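You operate a simulated robot arm through the tools that you are given. There is no shell and no other tool.

You run a simulated robot arm. Do the job below in one go: nothing can be reset, and whatever is moved stays where it is left.

## Task
Free the hoist stop, switch on and raise the basket to the blue band.
Fine: travel knob at fast before it moves.

Only the result counts: the job must be done as asked and must still hold three seconds after the hand-in. Knocking over, shifting, dropping, spilling or breaking anything else fails it.

## Robot
A 6-joint arm with a fingered hand, fixed in place. Base frame: the origin is on the floor under the middle of its stand, x ahead of it, y to its left, z up. Units: m, degrees, N and s.
With the tool pointing down near the work surface it reaches from about 0.34 to 0.76 m from the base axis. Its first joint turns from -166.0 to 166.0 degrees. Payload 4 kg.
The TCP is the grasp point between the finger pads, 0.026 m short of the fingertips. In the tool frame z runs along the fingers and y along their closing line. The gripper opens to 0.148 m; its body begins 0.073 m behind the TCP. The gripper is a hand of 3 fingers: y runs from the thumb to the fingers, the wrist lies at [0, 0, -0.239] in the tool frame, and closing takes about 1.5 s.
Orientation is that of the tool frame in the base frame, as a unit quaternion [x, y, z, w]. With the fingers straight down and closing along the base's y, the tool's x points along the base's -x, its y along +y and its z along -z.

## Interface
- The arm moves only by the tool jog_arm. Its argument "motion" is a list that holds one entry, the list of rows, each a list of 7 numbers: the closure in counts, from 0 (fully open) to 255 (shut), then the shift along the base's x, y, z in m, then the turn, a rotation vector about the base's x, y, z in degrees. In form: [[[grip, tx, ty, tz, wx, wy, wz], ...]]. A call has 1 to 20 rows; each row is the pose to reach, as a shift and turn from the pose commanded when the call began. Each row takes 0.2 s and may step no farther than 0.05 m and 8.6 degrees from the row before; otherwise, or with a gripper value out of range, the whole call is refused. Where a pose cannot be reached the arm comes as near as it can. A force on the tool above 40 N (or 10 N above the force at the start of the call, whichever is more), or a blocked arm, ends the call early, and 0.2 s more pass. The fingers move at their own pace (about 0.153 m/s each) and stop on an object; they squeeze with about 23 N. The grip force told is the motor's: it shows also when the fingers shut on nothing. Time passes only in rows, and 0.2 s behind the last, so rows that repeat a pose let the fingers close. The reply holds the time, the measured pose of the TCP, the force on the tool along the base axes, the opening and the grip force, in the units named above and with some noise, with the torque about the TCP (base axes, N m) and any sound that the robot's microphone picked up.
- Cameras (640 x 400 px; columns grow to the right, rows downward): "scene" is fixed at [0.3991, 0.6503, 1.5653]; the picture's right is [-0.94, 0.35, 0.00], its down [0.10, 0.27, -0.96] and it looks along [-0.34, -0.90, -0.29] (base axes); focal length 309 px, centre (320, 200). "wrist" rides on the gripper at [0.068, -0.039, -0.09] in the tool frame; the picture's right is [0.50, 0.87, 0.00], its down [-0.65, 0.38, -0.65] and it looks along [-0.57, 0.33, 0.76] (tool axes); focal length 222 px, centre (320, 200). There is no depth. A picture from a camera that has moved, and an enlarged one, comes with that camera's place and axes in the base frame and with its lens.
- camera(camera): a new picture of that camera. No time passes.
- slide_trunk(by): slides the trunk up (or, below 0, down) by that many m; the arm rides with it, the base frame stays. It gives what a move gives, with no picture.
- hand_shape(shape): the hand has 3 fingers and takes this shape, open, in about a second: jaw (thumb against the fingers, like two jaws); tri (thumb and two fingers); tip (a fingertip pinch); poke (one finger out to press); point (the index stretched); flat (the hand flat); cup (the hand cupped); fist (a fist). The gripper value then closes the fingers along that shape, each until it touches; the sizes above hold for jaw. It gives what a move gives, with no picture.
- inspect(camera, box): a new picture of the part [left, top, right, bottom] of that camera's present view, enlarged. No time passes.
- job_done(): hands the job in; it is judged then, once.

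Nothing tells you positions but the pictures and the camera data. Unless the task says otherwise, let go and move clear before handing in.

The tools are called after "Emit:" as a command line: name --argument value ..., lists and objects as JSON in quotes. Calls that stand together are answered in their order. jog_arm: Moves the arm, as the interface text tells. Its arguments: {"type":"object","properties":{"motion":{"type":"array","items":{"type":"array","items":{"type":"array","items":{"type":"number"}}}}},"required":["motion"]} The other tools are called the same way: slide_trunk (by) moves the trunk up or down; hand_shape (shape) gives the hand a shape; camera (camera) takes a picture; inspect (camera, box) takes an enlarged picture of a part of a camera's view; job_done () hands the job in.

At the start:

```text
time_s: 0.0
ee_pos: [0.162, -0.3576, 1.4278]
orientation: [0.001, 1.0, 0.0, -0.001]
force: [0.3, -0.4, -1.1]
torque: [-0.02, -0.01, 0.0]
width: 0.1478
gripper_force: 0.1
shape: jaw
trunk travel left (down, up): [-0.549, 0.041]
```

scene: 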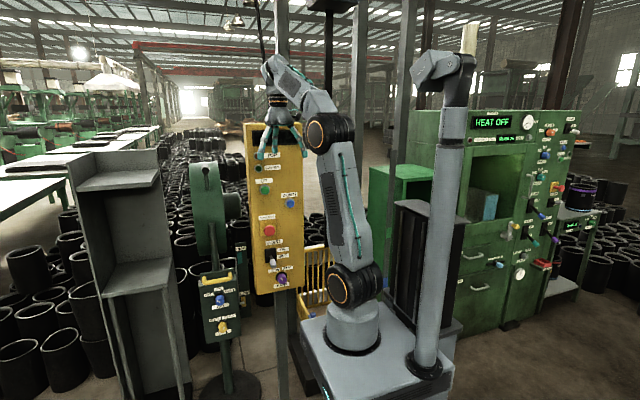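
wrist: 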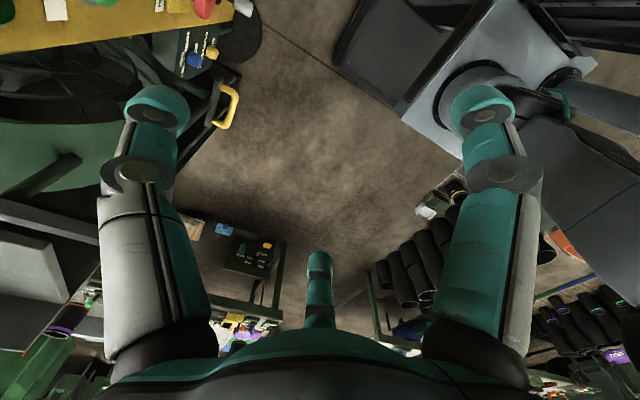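

I see a yellow hoist panel with buttons left of the arm, a small green panel, an oven on the right. I'll take enlarged pictures to read the labels before moving.

Emit:
inspect --camera "scene" --box '[230, 100, 330, 300]'

Emit:
inspect --camera "scene" --box '[180, 220, 350, 340]'

Emit:
inspect --camera "scene" --box '[440, 90, 640, 310]'

Emit:
inspect --camera "scene" --box '[220, 0, 400, 120]'

```text
2.00 times, centred on (280, 200) of scene
camera zoom: at [0.3991, 0.6503, 1.5653], right [-0.94, 0.35, 0.0], down [0.1, 0.27, -0.96], along [-0.34, -0.9, -0.29], focal length 619 px, centre (400, 200)
```

zoom: 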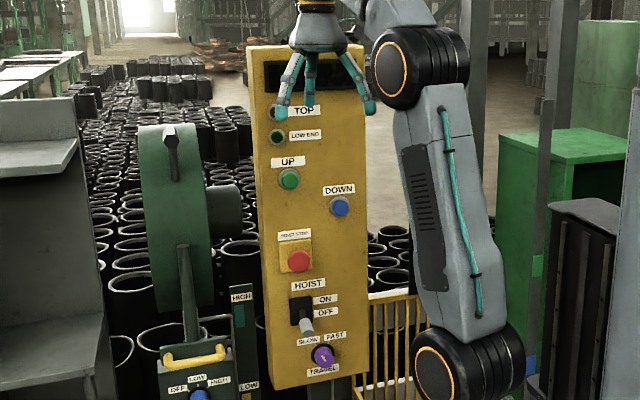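

```text
3.33 times, centred on (265, 280) of scene
camera zoom: at [0.3991, 0.6503, 1.5653], right [-0.94, 0.35, 0.0], down [0.1, 0.27, -0.96], along [-0.34, -0.9, -0.29], focal length 1031 px, centre (503, -67)
```

zoom: 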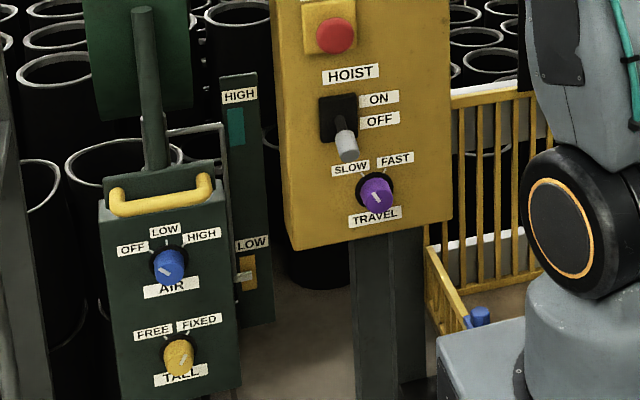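

```text
1.82 times, centred on (540, 200) of scene
camera zoom: at [0.3991, 0.6503, 1.5653], right [-0.94, 0.35, 0.0], down [0.1, 0.27, -0.96], along [-0.34, -0.9, -0.29], focal length 562 px, centre (-80, 200)
```

zoom: 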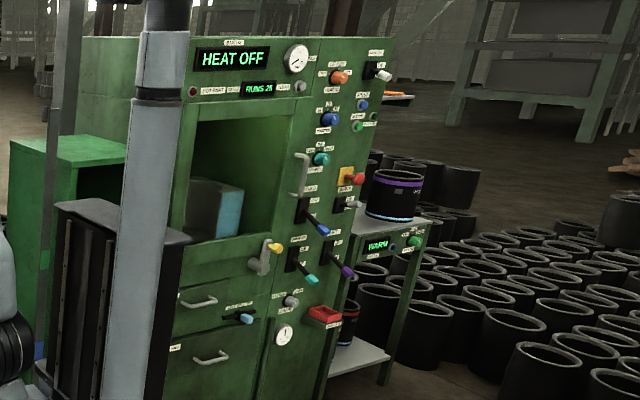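

```text
3.33 times, centred on (310, 60) of scene
camera zoom: at [0.3991, 0.6503, 1.5653], right [-0.94, 0.35, 0.0], down [0.1, 0.27, -0.96], along [-0.34, -0.9, -0.29], focal length 1031 px, centre (353, 667)
```

zoom: 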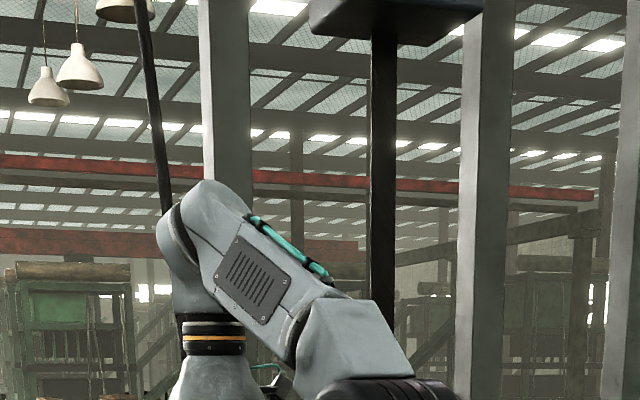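

The yellow hoist panel carries UP/DOWN buttons, a red stop, an ON/OFF lever and a SLOW/FAST travel knob. I now look for the basket and the coloured bands on the posts.

Emit:
inspect --camera "scene" --box '[310, 0, 440, 100]'

Emit:
inspect --camera "scene" --box '[340, 90, 440, 190]'

Emit:
inspect --camera "scene" --box '[340, 180, 440, 300]'

Emit:
inspect --camera "scene" --box '[240, 220, 350, 320]'

Emit:
inspect --camera "scene" --box '[240, 115, 310, 175]'

Emit:
inspect --camera "scene" --box '[245, 205, 315, 295]'

```text
4.00 times, centred on (375, 50) of scene
camera zoom: at [0.3991, 0.6503, 1.5653], right [-0.94, 0.35, 0.0], down [0.1, 0.27, -0.96], along [-0.34, -0.9, -0.29], focal length 1238 px, centre (100, 800)
```

zoom: 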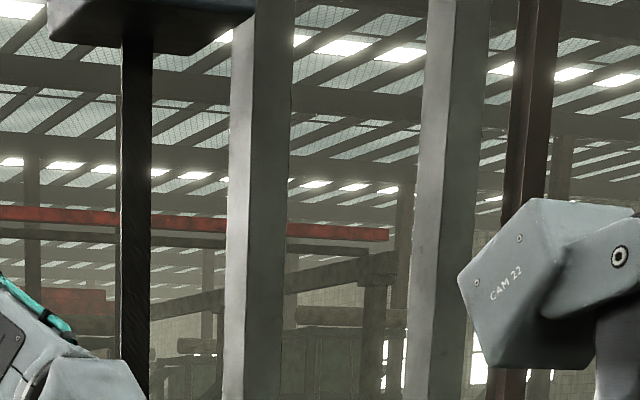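

```text
4.00 times, centred on (390, 140) of scene
camera zoom: at [0.3991, 0.6503, 1.5653], right [-0.94, 0.35, 0.0], down [0.1, 0.27, -0.96], along [-0.34, -0.9, -0.29], focal length 1238 px, centre (40, 440)
```

zoom: 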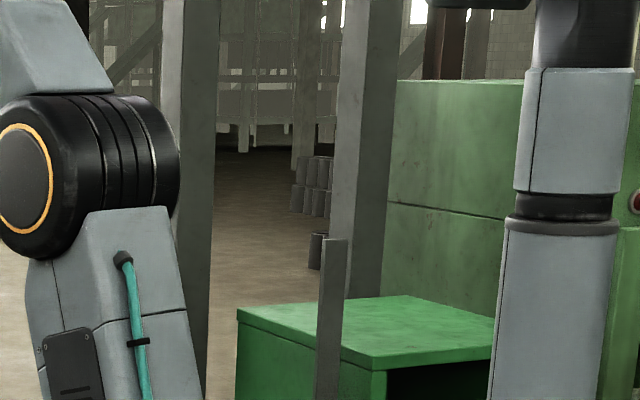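

```text
3.33 times, centred on (390, 240) of scene
camera zoom: at [0.3991, 0.6503, 1.5653], right [-0.94, 0.35, 0.0], down [0.1, 0.27, -0.96], along [-0.34, -0.9, -0.29], focal length 1031 px, centre (87, 67)
```

zoom: 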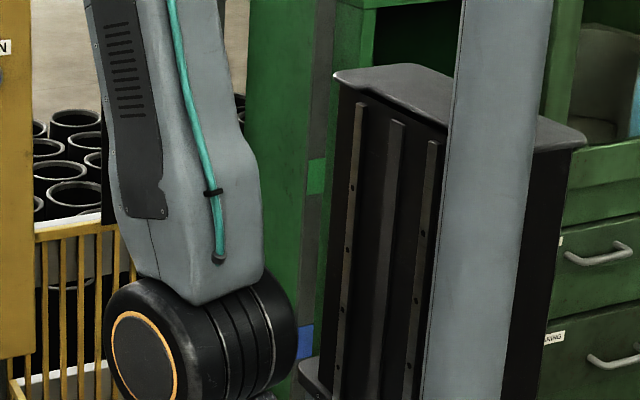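

```text
4.00 times, centred on (295, 270) of scene
camera zoom: at [0.3991, 0.6503, 1.5653], right [-0.94, 0.35, 0.0], down [0.1, 0.27, -0.96], along [-0.34, -0.9, -0.29], focal length 1238 px, centre (420, -80)
```

zoom: 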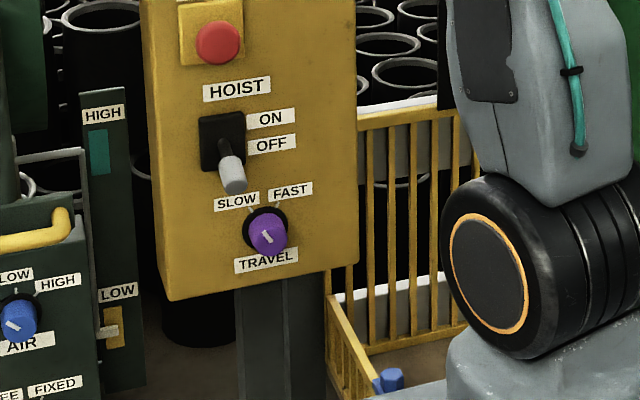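

```text
6.67 times, centred on (275, 145) of scene
camera zoom: at [0.3991, 0.6503, 1.5653], right [-0.94, 0.35, 0.0], down [0.1, 0.27, -0.96], along [-0.34, -0.9, -0.29], focal length 2062 px, centre (620, 567)
```

zoom: 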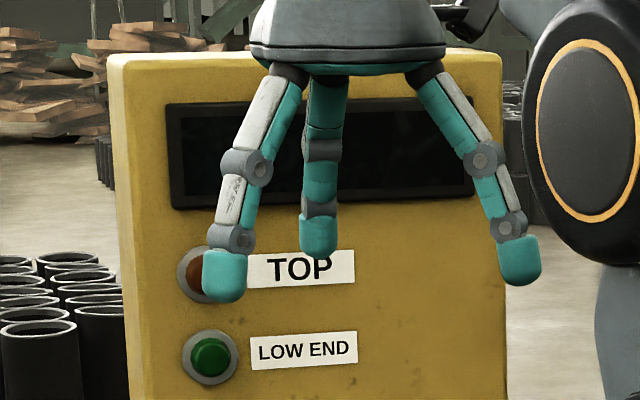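

```text
4.44 times, centred on (280, 250) of scene
camera zoom: at [0.3991, 0.6503, 1.5653], right [-0.94, 0.35, 0.0], down [0.1, 0.27, -0.96], along [-0.34, -0.9, -0.29], focal length 1375 px, centre (498, -22)
```

zoom: 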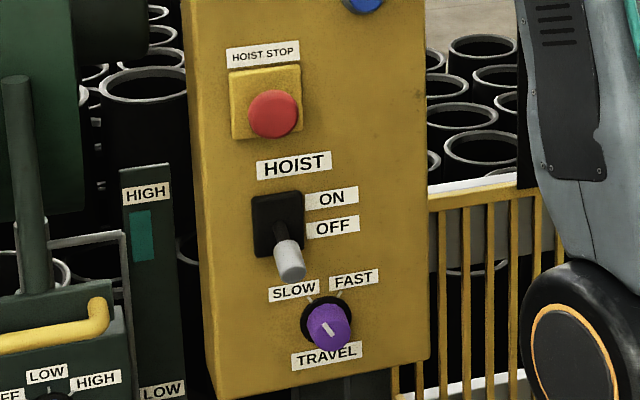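

I inspect the wrist view as well: together with the scene camera it should fix how far away the yellow panel stands.

Emit:
inspect --camera "wrist" --box '[0, 0, 280, 130]'

Emit:
inspect --camera "wrist" --box '[140, 0, 260, 80]'

Emit:
inspect --camera "wrist" --box '[180, 190, 440, 390]'

```text
2.29 times, centred on (140, 65) of wrist
camera zoom: at [0.0959, -0.3965, 1.5182], right [-0.5, 0.87, 0.0], down [0.66, 0.38, 0.65], along [0.57, 0.33, -0.76], focal length 508 px, centre (731, 509)
```

zoom: 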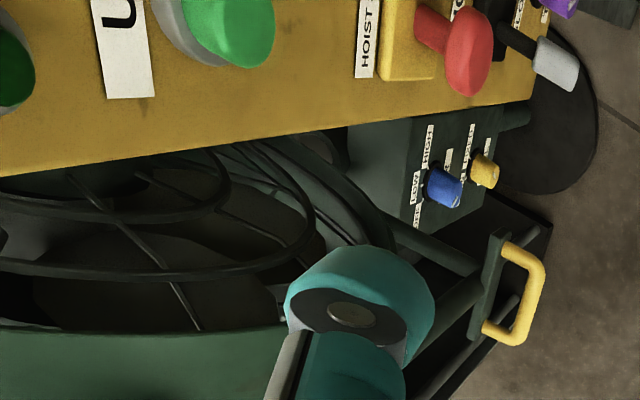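

```text
5.00 times, centred on (200, 40) of wrist
camera zoom: at [0.0959, -0.3965, 1.5182], right [-0.5, 0.87, 0.0], down [0.66, 0.38, 0.65], along [0.57, 0.33, -0.76], focal length 1111 px, centre (920, 1000)
```

zoom: 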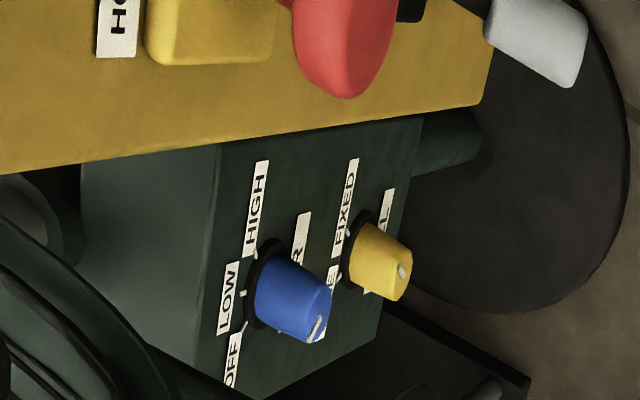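

```text
2.00 times, centred on (310, 290) of wrist
camera zoom: at [0.0959, -0.3965, 1.5182], right [-0.5, 0.87, 0.0], down [0.66, 0.38, 0.65], along [0.57, 0.33, -0.76], focal length 444 px, centre (340, 20)
```

zoom: 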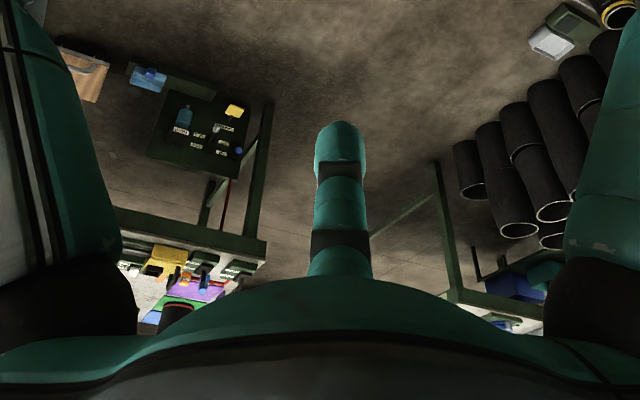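

The panel face stands at about y=-0.588, facing +y: stop head near (0.17,-0.55,1.07), lever tip near (0.17,-0.53,0.92), travel knob near (0.125,-0.56,0.82), UP near (0.18,-0.57,1.24). I start tilting the hand from straight down toward the panel, staying clear of it.

Emit:
jog_arm --motion '[[[0, 0, -0.01, 0, -7.5, 0, 0], [0, 0, -0.02, 0, -15, 0, 0], [0, 0, -0.03, 0, -22.5, 0, 0], [0, 0, -0.04, 0, -30, 0, 0], [0, 0, -0.05, 0, -37.5, 0, 0], [0, 0, -0.06, 0, -45, 0, 0]]]'

Emit:
camera --camera "scene"

Emit:
camera --camera "wrist"

```text
time_s: 1.4
ee_pos: [0.1157, -0.4263, 1.4492]
orientation: [-0.008, 0.925, -0.379, 0.006]
force: [0.4, 0.2, -1.1]
torque: [-0.01, 0.01, 0.01]
width: 0.148
gripper_force: 0.0
shape: jaw
out of reach, approached as far as the arm can: row 5, 6
trunk travel left (down, up): [-0.549, 0.041]
```

```text
taken
```

scene: 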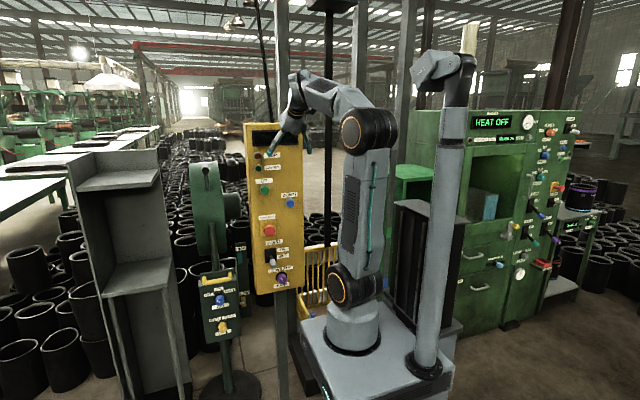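

```text
taken
camera wrist: at [0.0486, -0.3919, 1.5403], right [-0.51, 0.61, -0.61], down [0.64, 0.74, 0.2], along [0.58, -0.29, -0.77], focal length 222 px, centre (320, 200)
```

wrist: 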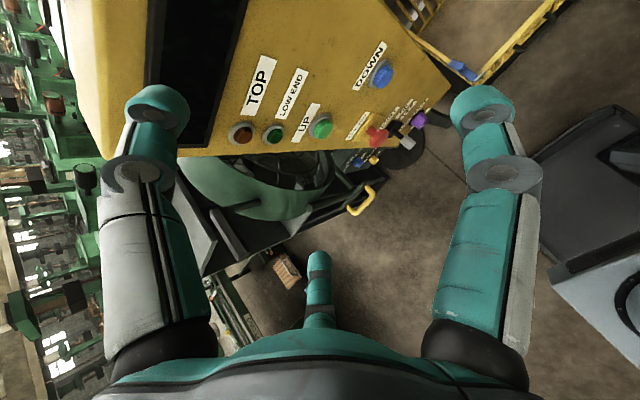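

The hand is tilted about 45 degrees, but the last rows were out of reach with the wrist so close to the base axis. I'll move outward and lower, where the arm should have more room.

Emit:
jog_arm --motion '[[[0, 0.01, -0.01, -0.03, 0, 0, 0], [0, 0.02, -0.02, -0.06, 0, 0, 0], [0, 0.03, -0.03, -0.09, 0, 0, 0], [0, 0.04, -0.04, -0.12, 0, 0, 0], [0, 0.045, -0.045, -0.15, 0, 0, 0]]]'

Emit:
camera --camera "scene"

```text
time_s: 2.6
ee_pos: [0.0915, -0.482, 1.3128]
orientation: [-0.014, 0.925, -0.379, 0.016]
force: [0.5, 0.2, -0.5]
torque: [0.03, -0.02, 0.0]
width: 0.1478
gripper_force: 0.1
shape: jaw
out of reach, approached as far as the arm can: row 1, 2, 3, 4, 5
trunk travel left (down, up): [-0.549, 0.041]
```

```text
taken
```

scene: 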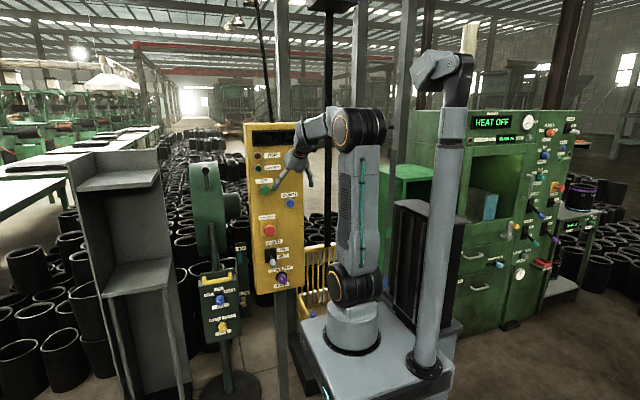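

The arm seems to lose reach when the wrist is high and close in; lower down it should work. I close the fingers for compactness while holding still, then I'll go lower and slightly back from the panel.

Emit:
jog_arm --motion '[[[200, 0, 0, 0, 0, 0, 0], [200, 0, 0.01, -0.02, 0, 0, 0], [200, 0, 0.02, -0.05, 0, 0, 0], [200, 0, 0.03, -0.08, 0, 0, 0], [200, 0, 0.03, -0.11, 0, 0, 0], [200, 0, 0.03, -0.14, 0, 0, 0]]]'

Emit:
camera --camera "scene"

```text
time_s: 4.0
ee_pos: [0.0683, -0.453, 1.1709]
orientation: [-0.004, 0.924, -0.383, 0.008]
force: [0.0, 0.5, -0.3]
torque: [-0.01, 0.0, 0.03]
width: 0.0324
gripper_force: 0.2
shape: jaw
out of reach, approached as far as the arm can: row 2, 3, 4, 5, 6
trunk travel left (down, up): [-0.549, 0.041]
```

```text
taken
```

scene: 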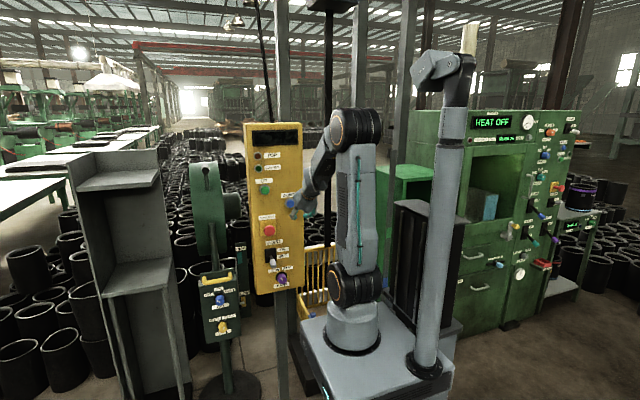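

The pose keeps drifting in x, so I look closely at the arm itself to understand its joints before choosing another way.

Emit:
inspect --camera "scene" --box '[270, 90, 430, 190]'

Emit:
inspect --camera "scene" --box '[280, 170, 480, 400]'

Emit:
camera --camera "wrist"

```text
4.00 times, centred on (350, 140) of scene
camera zoom: at [0.3991, 0.6503, 1.5653], right [-0.94, 0.35, 0.0], down [0.1, 0.27, -0.96], along [-0.34, -0.9, -0.29], focal length 1238 px, centre (200, 440)
```

zoom: 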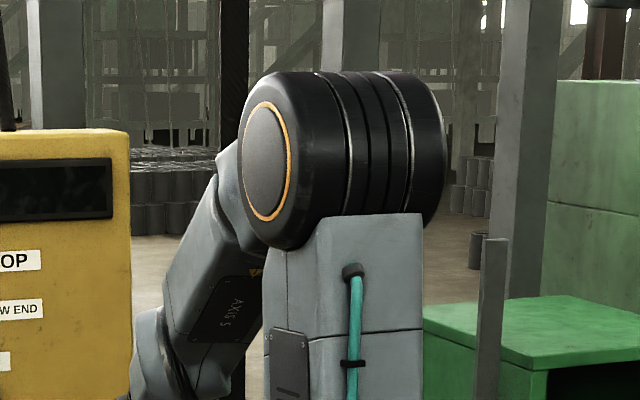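

```text
1.74 times, centred on (380, 285) of scene
camera zoom: at [0.3991, 0.6503, 1.5653], right [-0.94, 0.35, 0.0], down [0.1, 0.27, -0.96], along [-0.34, -0.9, -0.29], focal length 538 px, centre (216, 52)
```

zoom: 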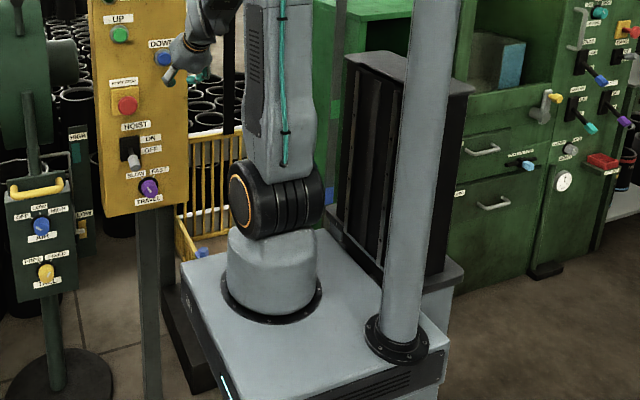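

```text
taken
camera wrist: at [0.0003, -0.4172, 1.2598], right [-0.5, 0.6, -0.62], down [0.64, 0.74, 0.2], along [0.58, -0.3, -0.76], focal length 222 px, centre (320, 200)
```

wrist: 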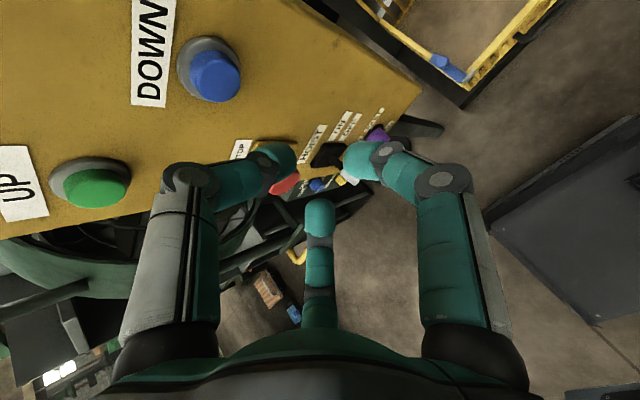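

The upper arm seems stuck at its vertical limit, so I should keep lower and turn the hand level where the forearm points down. I'll finish the tilt while dropping a little, staying clear of the blue DOWN button.

Emit:
jog_arm --motion '[[[200, -0.004, -0.003, -0.01, -7.5, 0, 0], [200, -0.008, -0.006, -0.02, -15, 0, 0], [200, -0.012, -0.01, -0.03, -22.5, 0, 0], [200, -0.016, -0.015, -0.04, -30, 0, 0], [200, -0.018, -0.02, -0.05, -37.5, 0, 0], [200, -0.02, -0.025, -0.06, -45, 0, 0]]]'

Emit:
camera --camera "scene"

Emit:
camera --camera "wrist"

```text
time_s: 5.4
ee_pos: [0.1329, -0.4403, 1.2832]
orientation: [0.001, 0.73, -0.683, -0.03]
force: [0.1, 0.0, -0.5]
torque: [-0.02, 0.0, 0.04]
width: 0.0323
gripper_force: 0.1
shape: jaw
out of reach, approached as far as the arm can: row 2, 3, 4, 5, 6
trunk travel left (down, up): [-0.549, 0.041]
```

```text
taken
```

scene: 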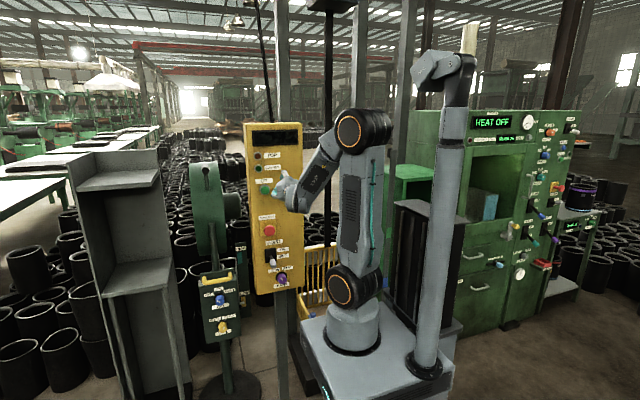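

```text
taken
camera wrist: at [0.0733, -0.3502, 1.3299], right [-0.53, 0.08, -0.84], down [0.67, 0.65, -0.36], along [0.52, -0.76, -0.4], focal length 222 px, centre (320, 200)
```

wrist: 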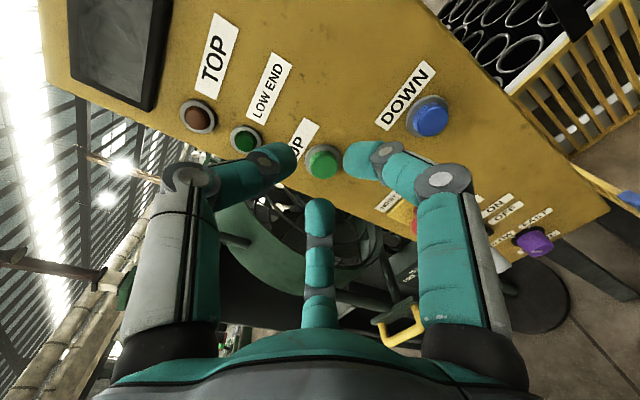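

The hand is now nearly level, pointing at the panel, with the upper arm near its limit. I square the orientation and move to a neutral spot in front of the panel at about (0.17,-0.48,1.22).

Emit:
jog_arm --motion '[[[200, 0.01, -0.012, -0.018, -1, -0.6, 0.6], [200, 0.02, -0.024, -0.036, -2, -1.2, 1.2], [200, 0.03, -0.036, -0.054, -3, -1.8, 1.9], [200, 0.037, -0.045, -0.063, -3.8, -2.35, 2.5], [200, 0.037, -0.045, -0.063, -3.8, -2.35, 2.5]]]'

Emit:
camera --camera "scene"

Emit:
camera --camera "wrist"

```text
time_s: 6.6
ee_pos: [0.1763, -0.4224, 1.2977]
orientation: [-0.001, 0.71, -0.704, -0.003]
force: [-0.1, 0.3, -0.3]
torque: [0.0, 0.01, -0.01]
width: 0.0323
gripper_force: 0.0
shape: jaw
out of reach, approached as far as the arm can: row 1, 2, 3, 4, 5
trunk travel left (down, up): [-0.549, 0.041]
```

```text
taken
```

scene: 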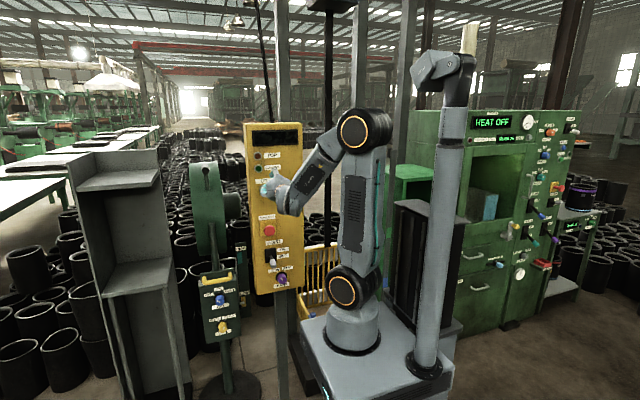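

```text
taken
camera wrist: at [0.1101, -0.3326, 1.3388], right [-0.5, 0.01, -0.86], down [0.66, 0.65, -0.38], along [0.56, -0.76, -0.34], focal length 222 px, centre (320, 200)
```

wrist: 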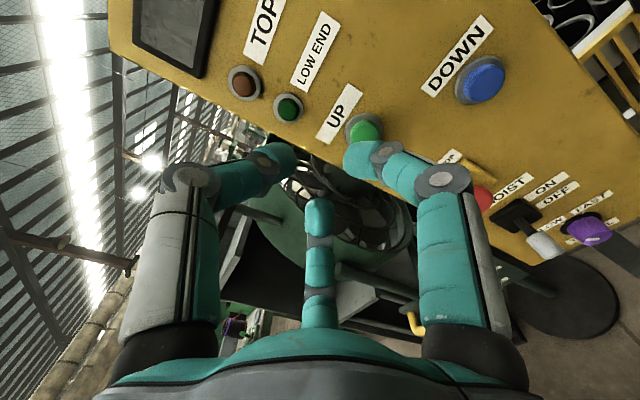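

The forearm limits suggest working about 0.25 m above the shoulder, so the trunk should set the height. I go outward and a bit up now, then I'll slide the trunk down toward the stop button.

Emit:
jog_arm --motion '[[[200, -0.001, -0.015, 0.02, 0, 0, 0], [200, -0.002, -0.03, 0.035, 0, 0, 0], [200, -0.004, -0.045, 0.037, 0, 0, 0], [200, -0.006, -0.058, 0.037, 0, 0, 0], [200, -0.006, -0.058, 0.037, 0, 0, 0]]]'

```text
time_s: 7.8
ee_pos: [0.1734, -0.4793, 1.3343]
orientation: [-0.001, 0.708, -0.706, -0.001]
force: [-0.4, 0.3, -0.6]
torque: [-0.02, 0.02, 0.0]
width: 0.0321
gripper_force: 0.1
shape: jaw
trunk travel left (down, up): [-0.549, 0.041]
```

That worked: the hand is at (0.173,-0.479,1.334), level. I try a small trunk slide first to see what travels with it.

Emit:
slide_trunk --by -0.06

Emit:
camera --camera "scene"

Emit:
camera --camera "wrist"

```text
time_s: 8.8
ee_pos: [0.1732, -0.4802, 1.2735]
orientation: [-0.001, 0.708, -0.707, -0.001]
force: [0.6, 0.3, 0.8]
torque: [0.0, -0.03, -0.01]
width: 0.0322
gripper_force: 0.0
shape: jaw
trunk travel left (down, up): [-0.489, 0.101]
```

```text
taken
```

scene: 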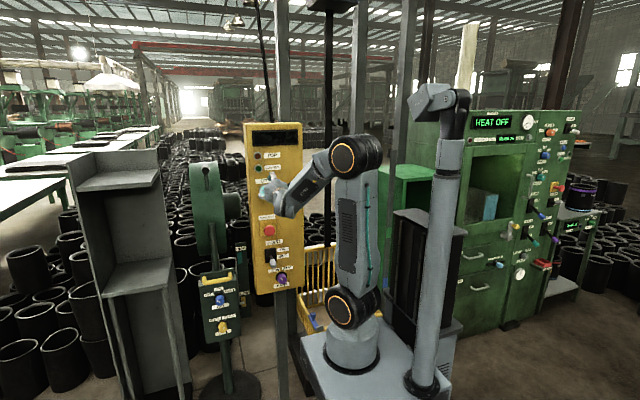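

```text
taken
camera wrist: at [0.1068, -0.3906, 1.3132], right [-0.5, 0.0, -0.87], down [0.66, 0.65, -0.38], along [0.57, -0.76, -0.33], focal length 222 px, centre (320, 200)
```

wrist: 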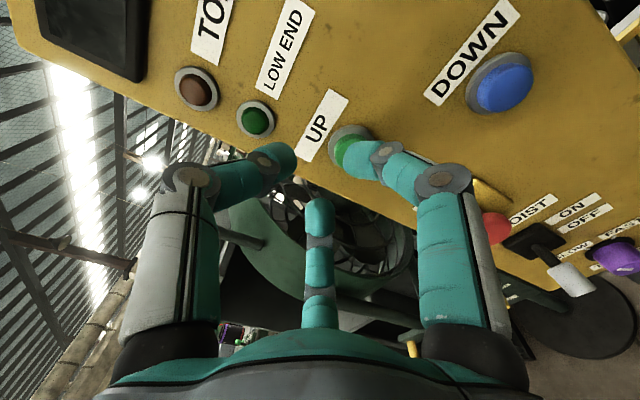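

The platform with the arm and pole rides down together. I check the room between the platform and the yellow basket before going further.

Emit:
inspect --camera "scene" --box '[270, 220, 420, 400]'

Emit:
inspect --camera "wrist" --box '[420, 0, 640, 300]'

```text
2.22 times, centred on (345, 310) of scene
camera zoom: at [0.3991, 0.6503, 1.5653], right [-0.94, 0.35, 0.0], down [0.1, 0.27, -0.96], along [-0.34, -0.9, -0.29], focal length 688 px, centre (264, -44)
```

zoom: 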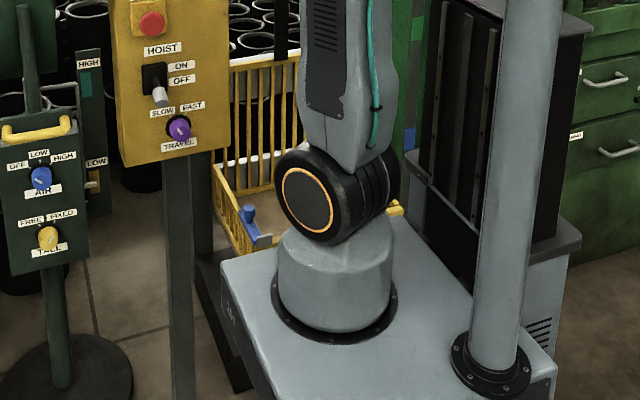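

```text
1.33 times, centred on (530, 150) of wrist
camera zoom: at [0.1068, -0.3906, 1.3132], right [-0.5, 0.0, -0.87], down [0.66, 0.65, -0.38], along [0.57, -0.76, -0.33], focal length 296 px, centre (40, 267)
```

zoom: 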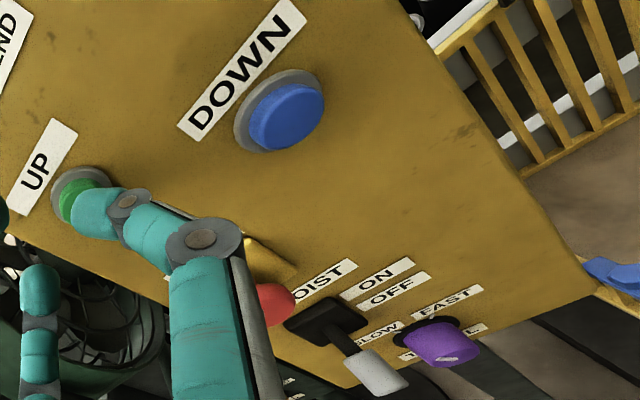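

The basket stands well past the platform (front near y=-0.68), so the slide is clear. I lower the trunk to bring the hand level with the red stop head.

Emit:
slide_trunk --by -0.205

Emit:
camera --camera "scene"

Emit:
camera --camera "wrist"

```text
time_s: 11.0
ee_pos: [0.1717, -0.4819, 1.0691]
orientation: [-0.001, 0.708, -0.707, 0.0]
force: [-0.6, -0.3, 0.3]
torque: [-0.01, -0.02, -0.01]
width: 0.0322
gripper_force: 0.1
shape: jaw
trunk travel left (down, up): [-0.284, 0.306]
```

```text
taken
```

scene: 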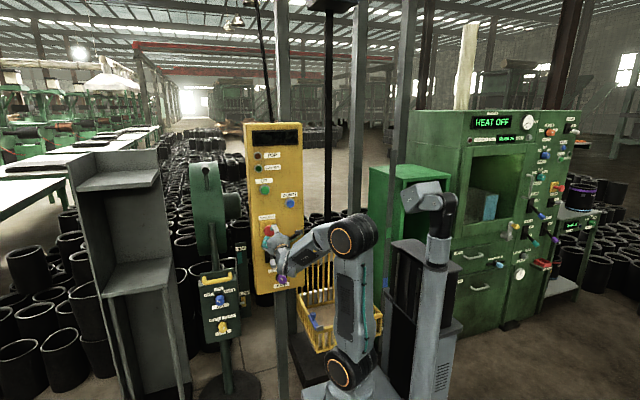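

```text
taken
camera wrist: at [0.1068, -0.3906, 1.1082], right [-0.5, 0.0, -0.87], down [0.66, 0.65, -0.38], along [0.57, -0.76, -0.33], focal length 222 px, centre (320, 200)
```

wrist: 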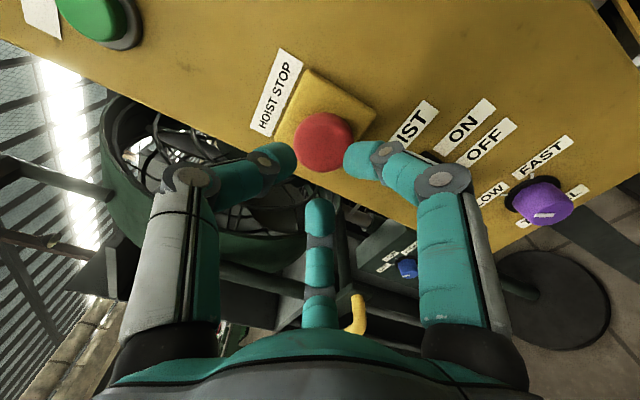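

Now the stop head is directly ahead of the fingers and the basket is visible. I look closer at the stop head and at the basket with its gauge post.

Emit:
inspect --camera "wrist" --box '[220, 40, 420, 200]'

Emit:
inspect --camera "scene" --box '[270, 200, 420, 380]'

Emit:
inspect --camera "scene" --box '[360, 140, 420, 320]'

Emit:
inspect --camera "scene" --box '[240, 200, 320, 300]'

```text
2.50 times, centred on (320, 120) of wrist
camera zoom: at [0.1068, -0.3906, 1.1082], right [-0.5, 0.0, -0.87], down [0.66, 0.65, -0.38], along [0.57, -0.76, -0.33], focal length 555 px, centre (320, 400)
```

zoom: 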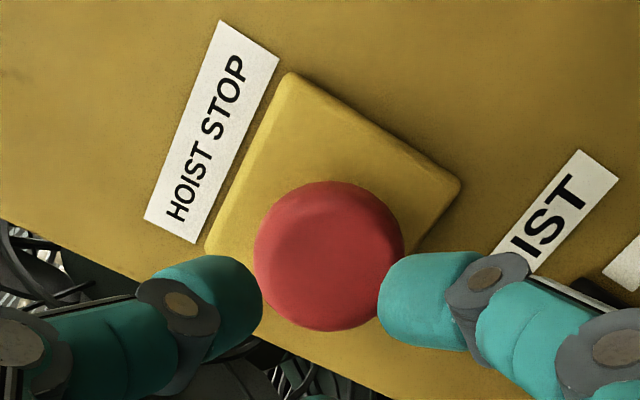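

```text
2.22 times, centred on (345, 290) of scene
camera zoom: at [0.3991, 0.6503, 1.5653], right [-0.94, 0.35, 0.0], down [0.1, 0.27, -0.96], along [-0.34, -0.9, -0.29], focal length 688 px, centre (264, 0)
```

zoom: 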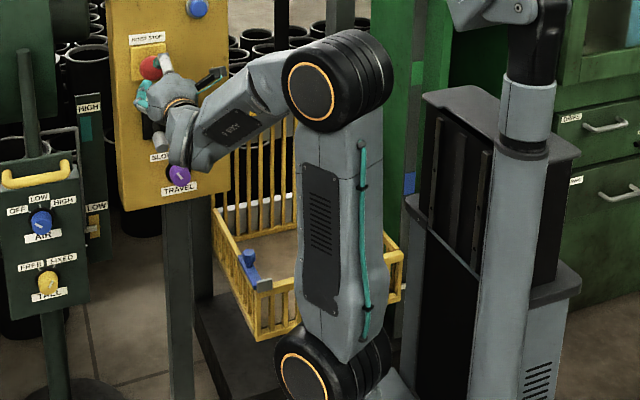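

```text
2.22 times, centred on (390, 230) of scene
camera zoom: at [0.3991, 0.6503, 1.5653], right [-0.94, 0.35, 0.0], down [0.1, 0.27, -0.96], along [-0.34, -0.9, -0.29], focal length 688 px, centre (164, 133)
```

zoom: 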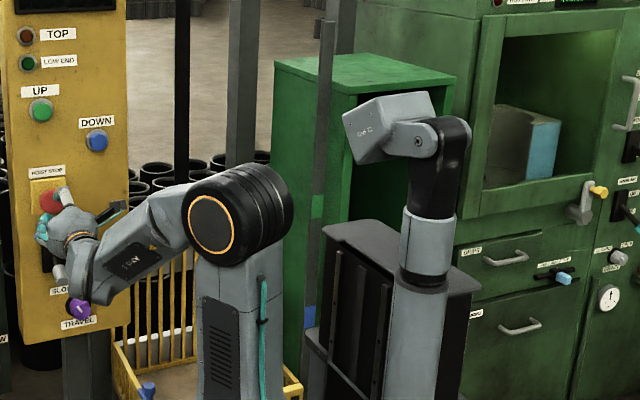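

```text
4.00 times, centred on (280, 250) of scene
camera zoom: at [0.3991, 0.6503, 1.5653], right [-0.94, 0.35, 0.0], down [0.1, 0.27, -0.96], along [-0.34, -0.9, -0.29], focal length 1238 px, centre (480, 0)
```

zoom: 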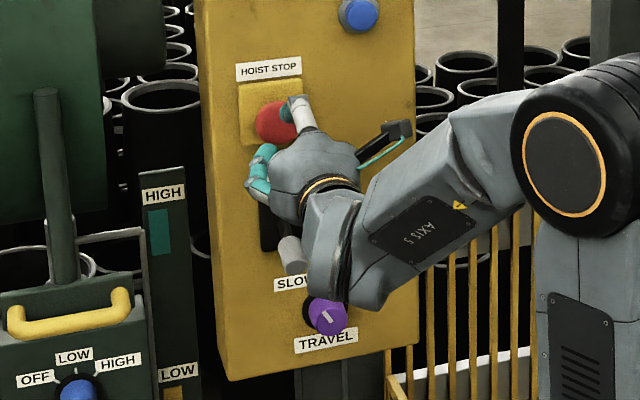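

The stop head (about 47 mm wide) is centred on the hand axis at about (0.1725,-0.55,1.0665). I open the fingers partway, slide over the head and close on it.

Emit:
jog_arm --motion '[[[85, 0.001, 0, -0.0025, 0, 0, 0], [85, 0.001, 0, -0.0025, 0, 0, 0], [85, 0.001, -0.02, -0.0025, 0, 0, 0], [85, 0.001, -0.035, -0.0025, 0, 0, 0], [85, 0.001, -0.05, -0.0025, 0, 0, 0], [85, 0.001, -0.06, -0.0025, 0, 0, 0], [85, 0.001, -0.06, -0.0025, 0, 0, 0]]]'

Emit:
camera --camera "wrist"

Emit:
inspect --camera "scene" --box '[240, 190, 320, 290]'

```text
time_s: 12.6
ee_pos: [0.1735, -0.5399, 1.0668]
orientation: [0.0, 0.708, -0.707, -0.001]
force: [0.9, 0.4, -0.1]
torque: [-0.01, 0.02, 0.01]
width: 0.0982
gripper_force: 0.0
shape: jaw
trunk travel left (down, up): [-0.284, 0.306]
```

```text
taken
camera wrist: at [0.1073, -0.4493, 1.1049], right [-0.5, 0.0, -0.87], down [0.66, 0.65, -0.38], along [0.57, -0.76, -0.33], focal length 222 px, centre (320, 200)
```

wrist: 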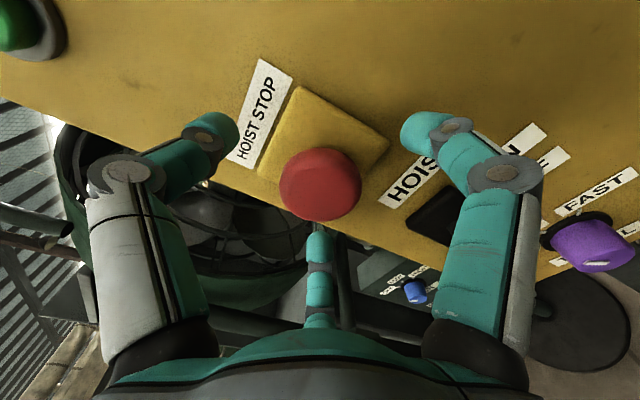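

```text
4.00 times, centred on (280, 240) of scene
camera zoom: at [0.3991, 0.6503, 1.5653], right [-0.94, 0.35, 0.0], down [0.1, 0.27, -0.96], along [-0.34, -0.9, -0.29], focal length 1238 px, centre (480, 40)
```

zoom: 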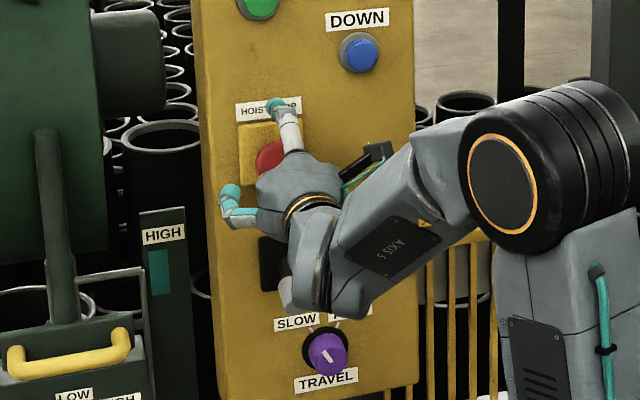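

The red head sits between thumb and fingers, right at the grasp point. I close on it.

Emit:
jog_arm --motion '[[[255, 0, 0, 0, 0, 0, 0], [255, 0, 0, 0, 0, 0, 0], [255, 0, 0, 0, 0, 0, 0], [255, 0, 0, 0, 0, 0, 0], [255, 0, 0, 0, 0, 0, 0], [255, 0, 0, 0, 0, 0, 0]]]'

Emit:
camera --camera "wrist"

```text
time_s: 14.0
ee_pos: [0.1732, -0.5402, 1.0663]
orientation: [0.0, 0.708, -0.706, 0.0]
force: [-0.6, -2.4, 0.7]
torque: [0.02, -0.04, -0.01]
width: 0.039
gripper_force: 22.8
shape: jaw
trunk travel left (down, up): [-0.284, 0.306]
```

```text
taken
camera wrist: at [0.1072, -0.4493, 1.1049], right [-0.5, 0.0, -0.87], down [0.66, 0.65, -0.38], along [0.57, -0.76, -0.33], focal length 222 px, centre (320, 200)
```

wrist: 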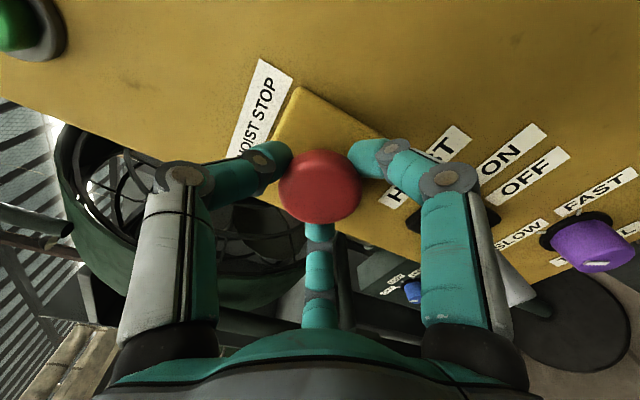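

The head is gripped firmly (22.8 N). I twist it clockwise, seen from the front, in small steps and listen for a release.

Emit:
jog_arm --motion '[[[255, 0, 0, 0, 0, -6, 0], [255, 0, 0, 0, 0, -12, 0], [255, 0, 0, 0, 0, -18, 0], [255, 0, 0, 0, 0, -24, 0], [255, 0, 0, 0, 0, -30, 0]]]'

Emit:
camera --camera "wrist"

```text
time_s: 14.7
ee_pos: [0.1869, -0.5404, 1.0897]
orientation: [0.087, 0.713, -0.692, 0.073]
force: [-28.4, -14.6, -23.9]
torque: [-0.38, 0.06, 0.41]
width: 0.032
gripper_force: 23.1
shape: jaw
out of reach, approached as far as the arm can: row 1, 2, 3
trunk travel left (down, up): [-0.284, 0.306]
heard: click
stopped in row 3: the force on the tool passed its limit at 45 N (the readings are from after the stop); the commanded pose is now the measured one
```

```text
taken
camera wrist: at [0.1152, -0.4491, 1.115], right [-0.29, 0.04, -0.96], down [0.74, 0.65, -0.2], along [0.61, -0.76, -0.22], focal length 222 px, centre (320, 200)
```

wrist: 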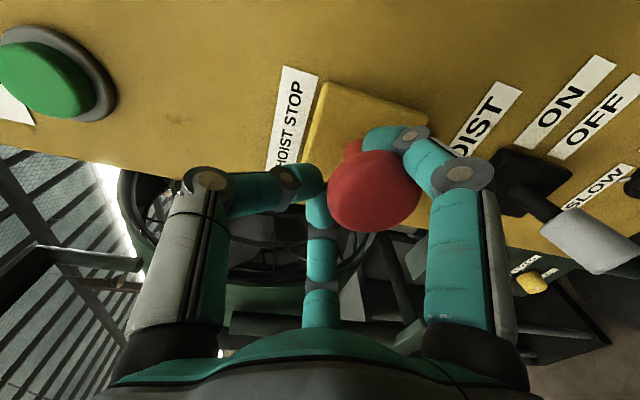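

I heard a click and the head now shows a red stem behind it, so it seems to have popped out; the hand slipped off-centre. I open the fingers and draw straight back to look.

Emit:
jog_arm --motion '[[[60, 0, 0, 0, 0, 0, 0], [60, 0, 0, 0, 0, 0, 0], [60, 0, 0, 0, 0, 0, 0], [60, 0, 0.015, 0, 0, 0, 0], [60, 0, 0.03, 0, 0, 0, 0], [60, 0, 0.045, 0, 0, 0, 0]]]'

Emit:
camera --camera "wrist"

Emit:
inspect --camera "scene" --box '[240, 190, 320, 290]'

```text
time_s: 16.1
ee_pos: [0.1922, -0.4912, 1.0951]
orientation: [0.084, 0.709, -0.696, 0.074]
force: [0.5, 1.2, -1.1]
torque: [0.03, -0.02, -0.02]
width: 0.113
gripper_force: 0.0
shape: jaw
trunk travel left (down, up): [-0.284, 0.306]
```

```text
taken
camera wrist: at [0.1189, -0.4008, 1.1189], right [-0.3, 0.02, -0.96], down [0.73, 0.65, -0.21], along [0.62, -0.76, -0.21], focal length 222 px, centre (320, 200)
```

wrist: 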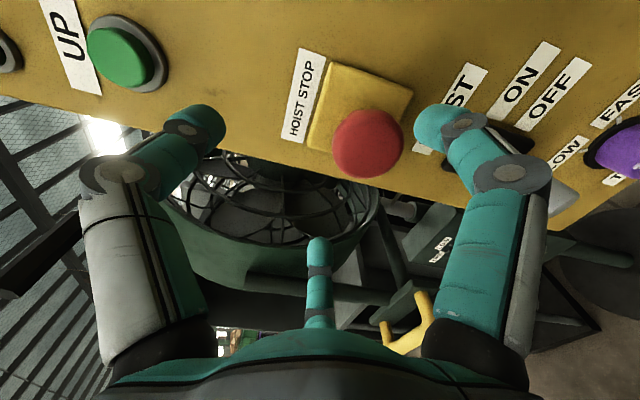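

```text
4.00 times, centred on (280, 240) of scene
camera zoom: at [0.3991, 0.6503, 1.5653], right [-0.94, 0.35, 0.0], down [0.1, 0.27, -0.96], along [-0.34, -0.9, -0.29], focal length 1238 px, centre (480, 40)
```

zoom: 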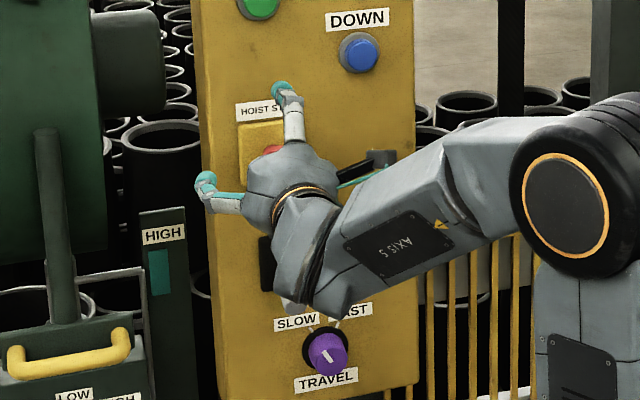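

The head's centre is now about 15 mm further out (y about -0.533), so the stop is released. Next is the travel knob; clockwise roll is near its joint limit, so I'll pre-roll the hand the other way by about 103 degrees, first drawing back and closing the fingers.

Emit:
jog_arm --motion '[[[120, -0.005, 0.008, 0, 0, 0, 0], [200, -0.01, 0.016, -0.005, 0, 0, 0], [200, -0.015, 0.022, -0.01, 0, 0, 0], [200, -0.015, 0.022, -0.01, 0, 0, 0]]]'

```text
time_s: 17.1
ee_pos: [0.1777, -0.4673, 1.0844]
orientation: [0.085, 0.711, -0.695, 0.072]
force: [-0.2, 0.0, 0.0]
torque: [-0.01, -0.03, 0.02]
width: 0.0324
gripper_force: 0.0
shape: jaw
trunk travel left (down, up): [-0.284, 0.306]
```

Emit:
jog_arm --motion '[[[200, 0, 0, 0, 0, 7.9, 0.1], [200, 0, 0, 0, 0, 15.8, 0.2], [200, 0, 0, 0, 0, 23.7, 0.3], [200, 0, 0, 0, 0, 31.6, 0.5], [200, 0, 0, 0, 0, 39.5, 0.6], [200, 0, 0, 0, 0, 47.4, 0.7], [200, 0, 0, 0, 0, 55.3, 0.8], [200, 0, 0, 0, 0, 63.2, 0.9], [200, 0, 0, 0, 0, 71.1, 1.0], [200, 0, 0, 0, 0, 79.0, 1.1], [200, 0, 0, 0, 0, 86.9, 1.3], [200, 0, 0, 0, 0, 94.8, 1.4], [200, 0, 0, 0, -0.2, 102.7, 1.5]]]'

Emit:
camera --camera "wrist"

Emit:
camera --camera "scene"

```text
time_s: 19.9
ee_pos: [0.1771, -0.4703, 1.0858]
orientation: [-0.499, 0.501, -0.499, -0.501]
force: [-0.1, 0.2, -0.1]
torque: [0.03, 0.01, -0.01]
width: 0.0324
gripper_force: 0.0
shape: jaw
trunk travel left (down, up): [-0.284, 0.306]
```

```text
taken
camera wrist: at [0.2169, -0.38, 1.1525], right [-0.87, 0.0, 0.5], down [-0.38, 0.65, -0.66], along [-0.33, -0.76, -0.57], focal length 222 px, centre (320, 200)
```

wrist: 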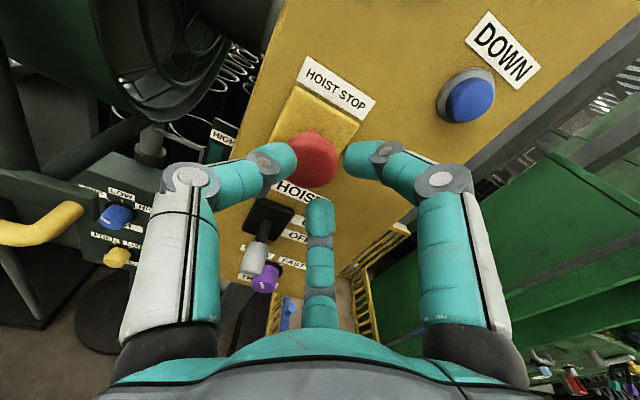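

```text
taken
```

scene: 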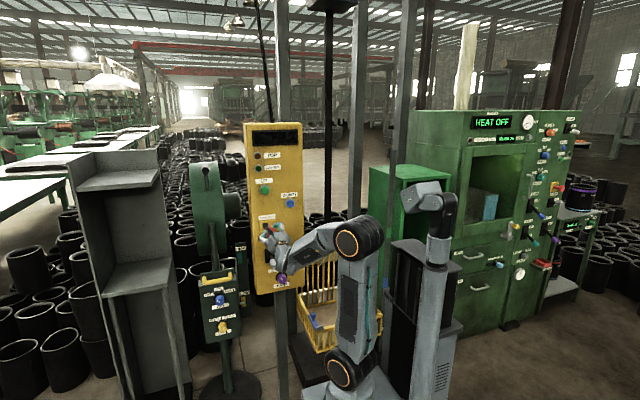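

The roll is now as wanted, with the camera on top and the fingers closing sideways. I lower the trunk so the hand comes level with the travel knob, staying 2 cm or more off the lever.

Emit:
slide_trunk --by -0.267

Emit:
camera --camera "wrist"

Emit:
camera --camera "scene"

```text
time_s: 22.6
ee_pos: [0.1776, -0.47, 0.8175]
orientation: [0.5, -0.5, 0.5, 0.5]
force: [-0.5, 0.0, -0.7]
torque: [0.0, -0.01, 0.0]
width: 0.0324
gripper_force: 0.1
shape: jaw
trunk travel left (down, up): [-0.017, 0.573]
```

```text
taken
camera wrist: at [0.2168, -0.38, 0.8856], right [-0.87, 0.0, 0.5], down [-0.38, 0.65, -0.66], along [-0.33, -0.76, -0.57], focal length 222 px, centre (320, 200)
```

wrist: 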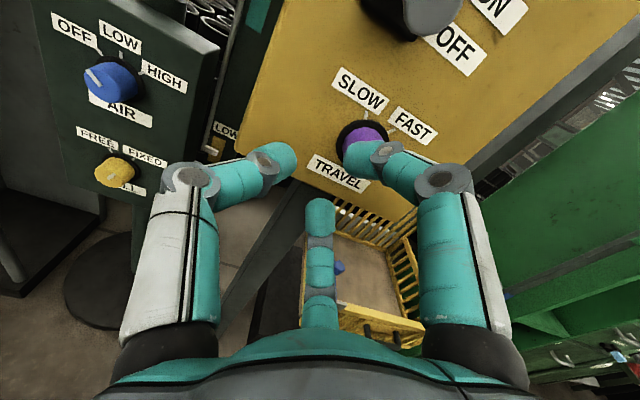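

```text
taken
```

scene: 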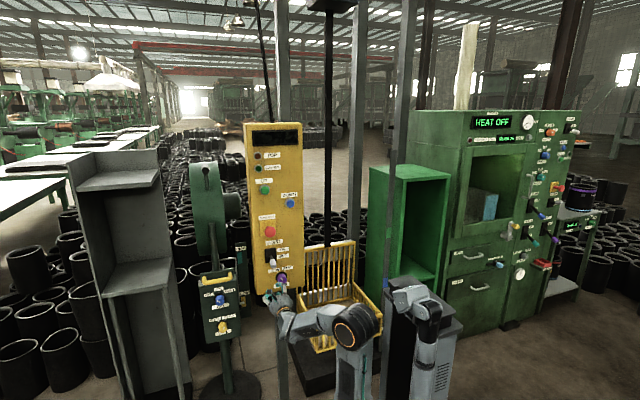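

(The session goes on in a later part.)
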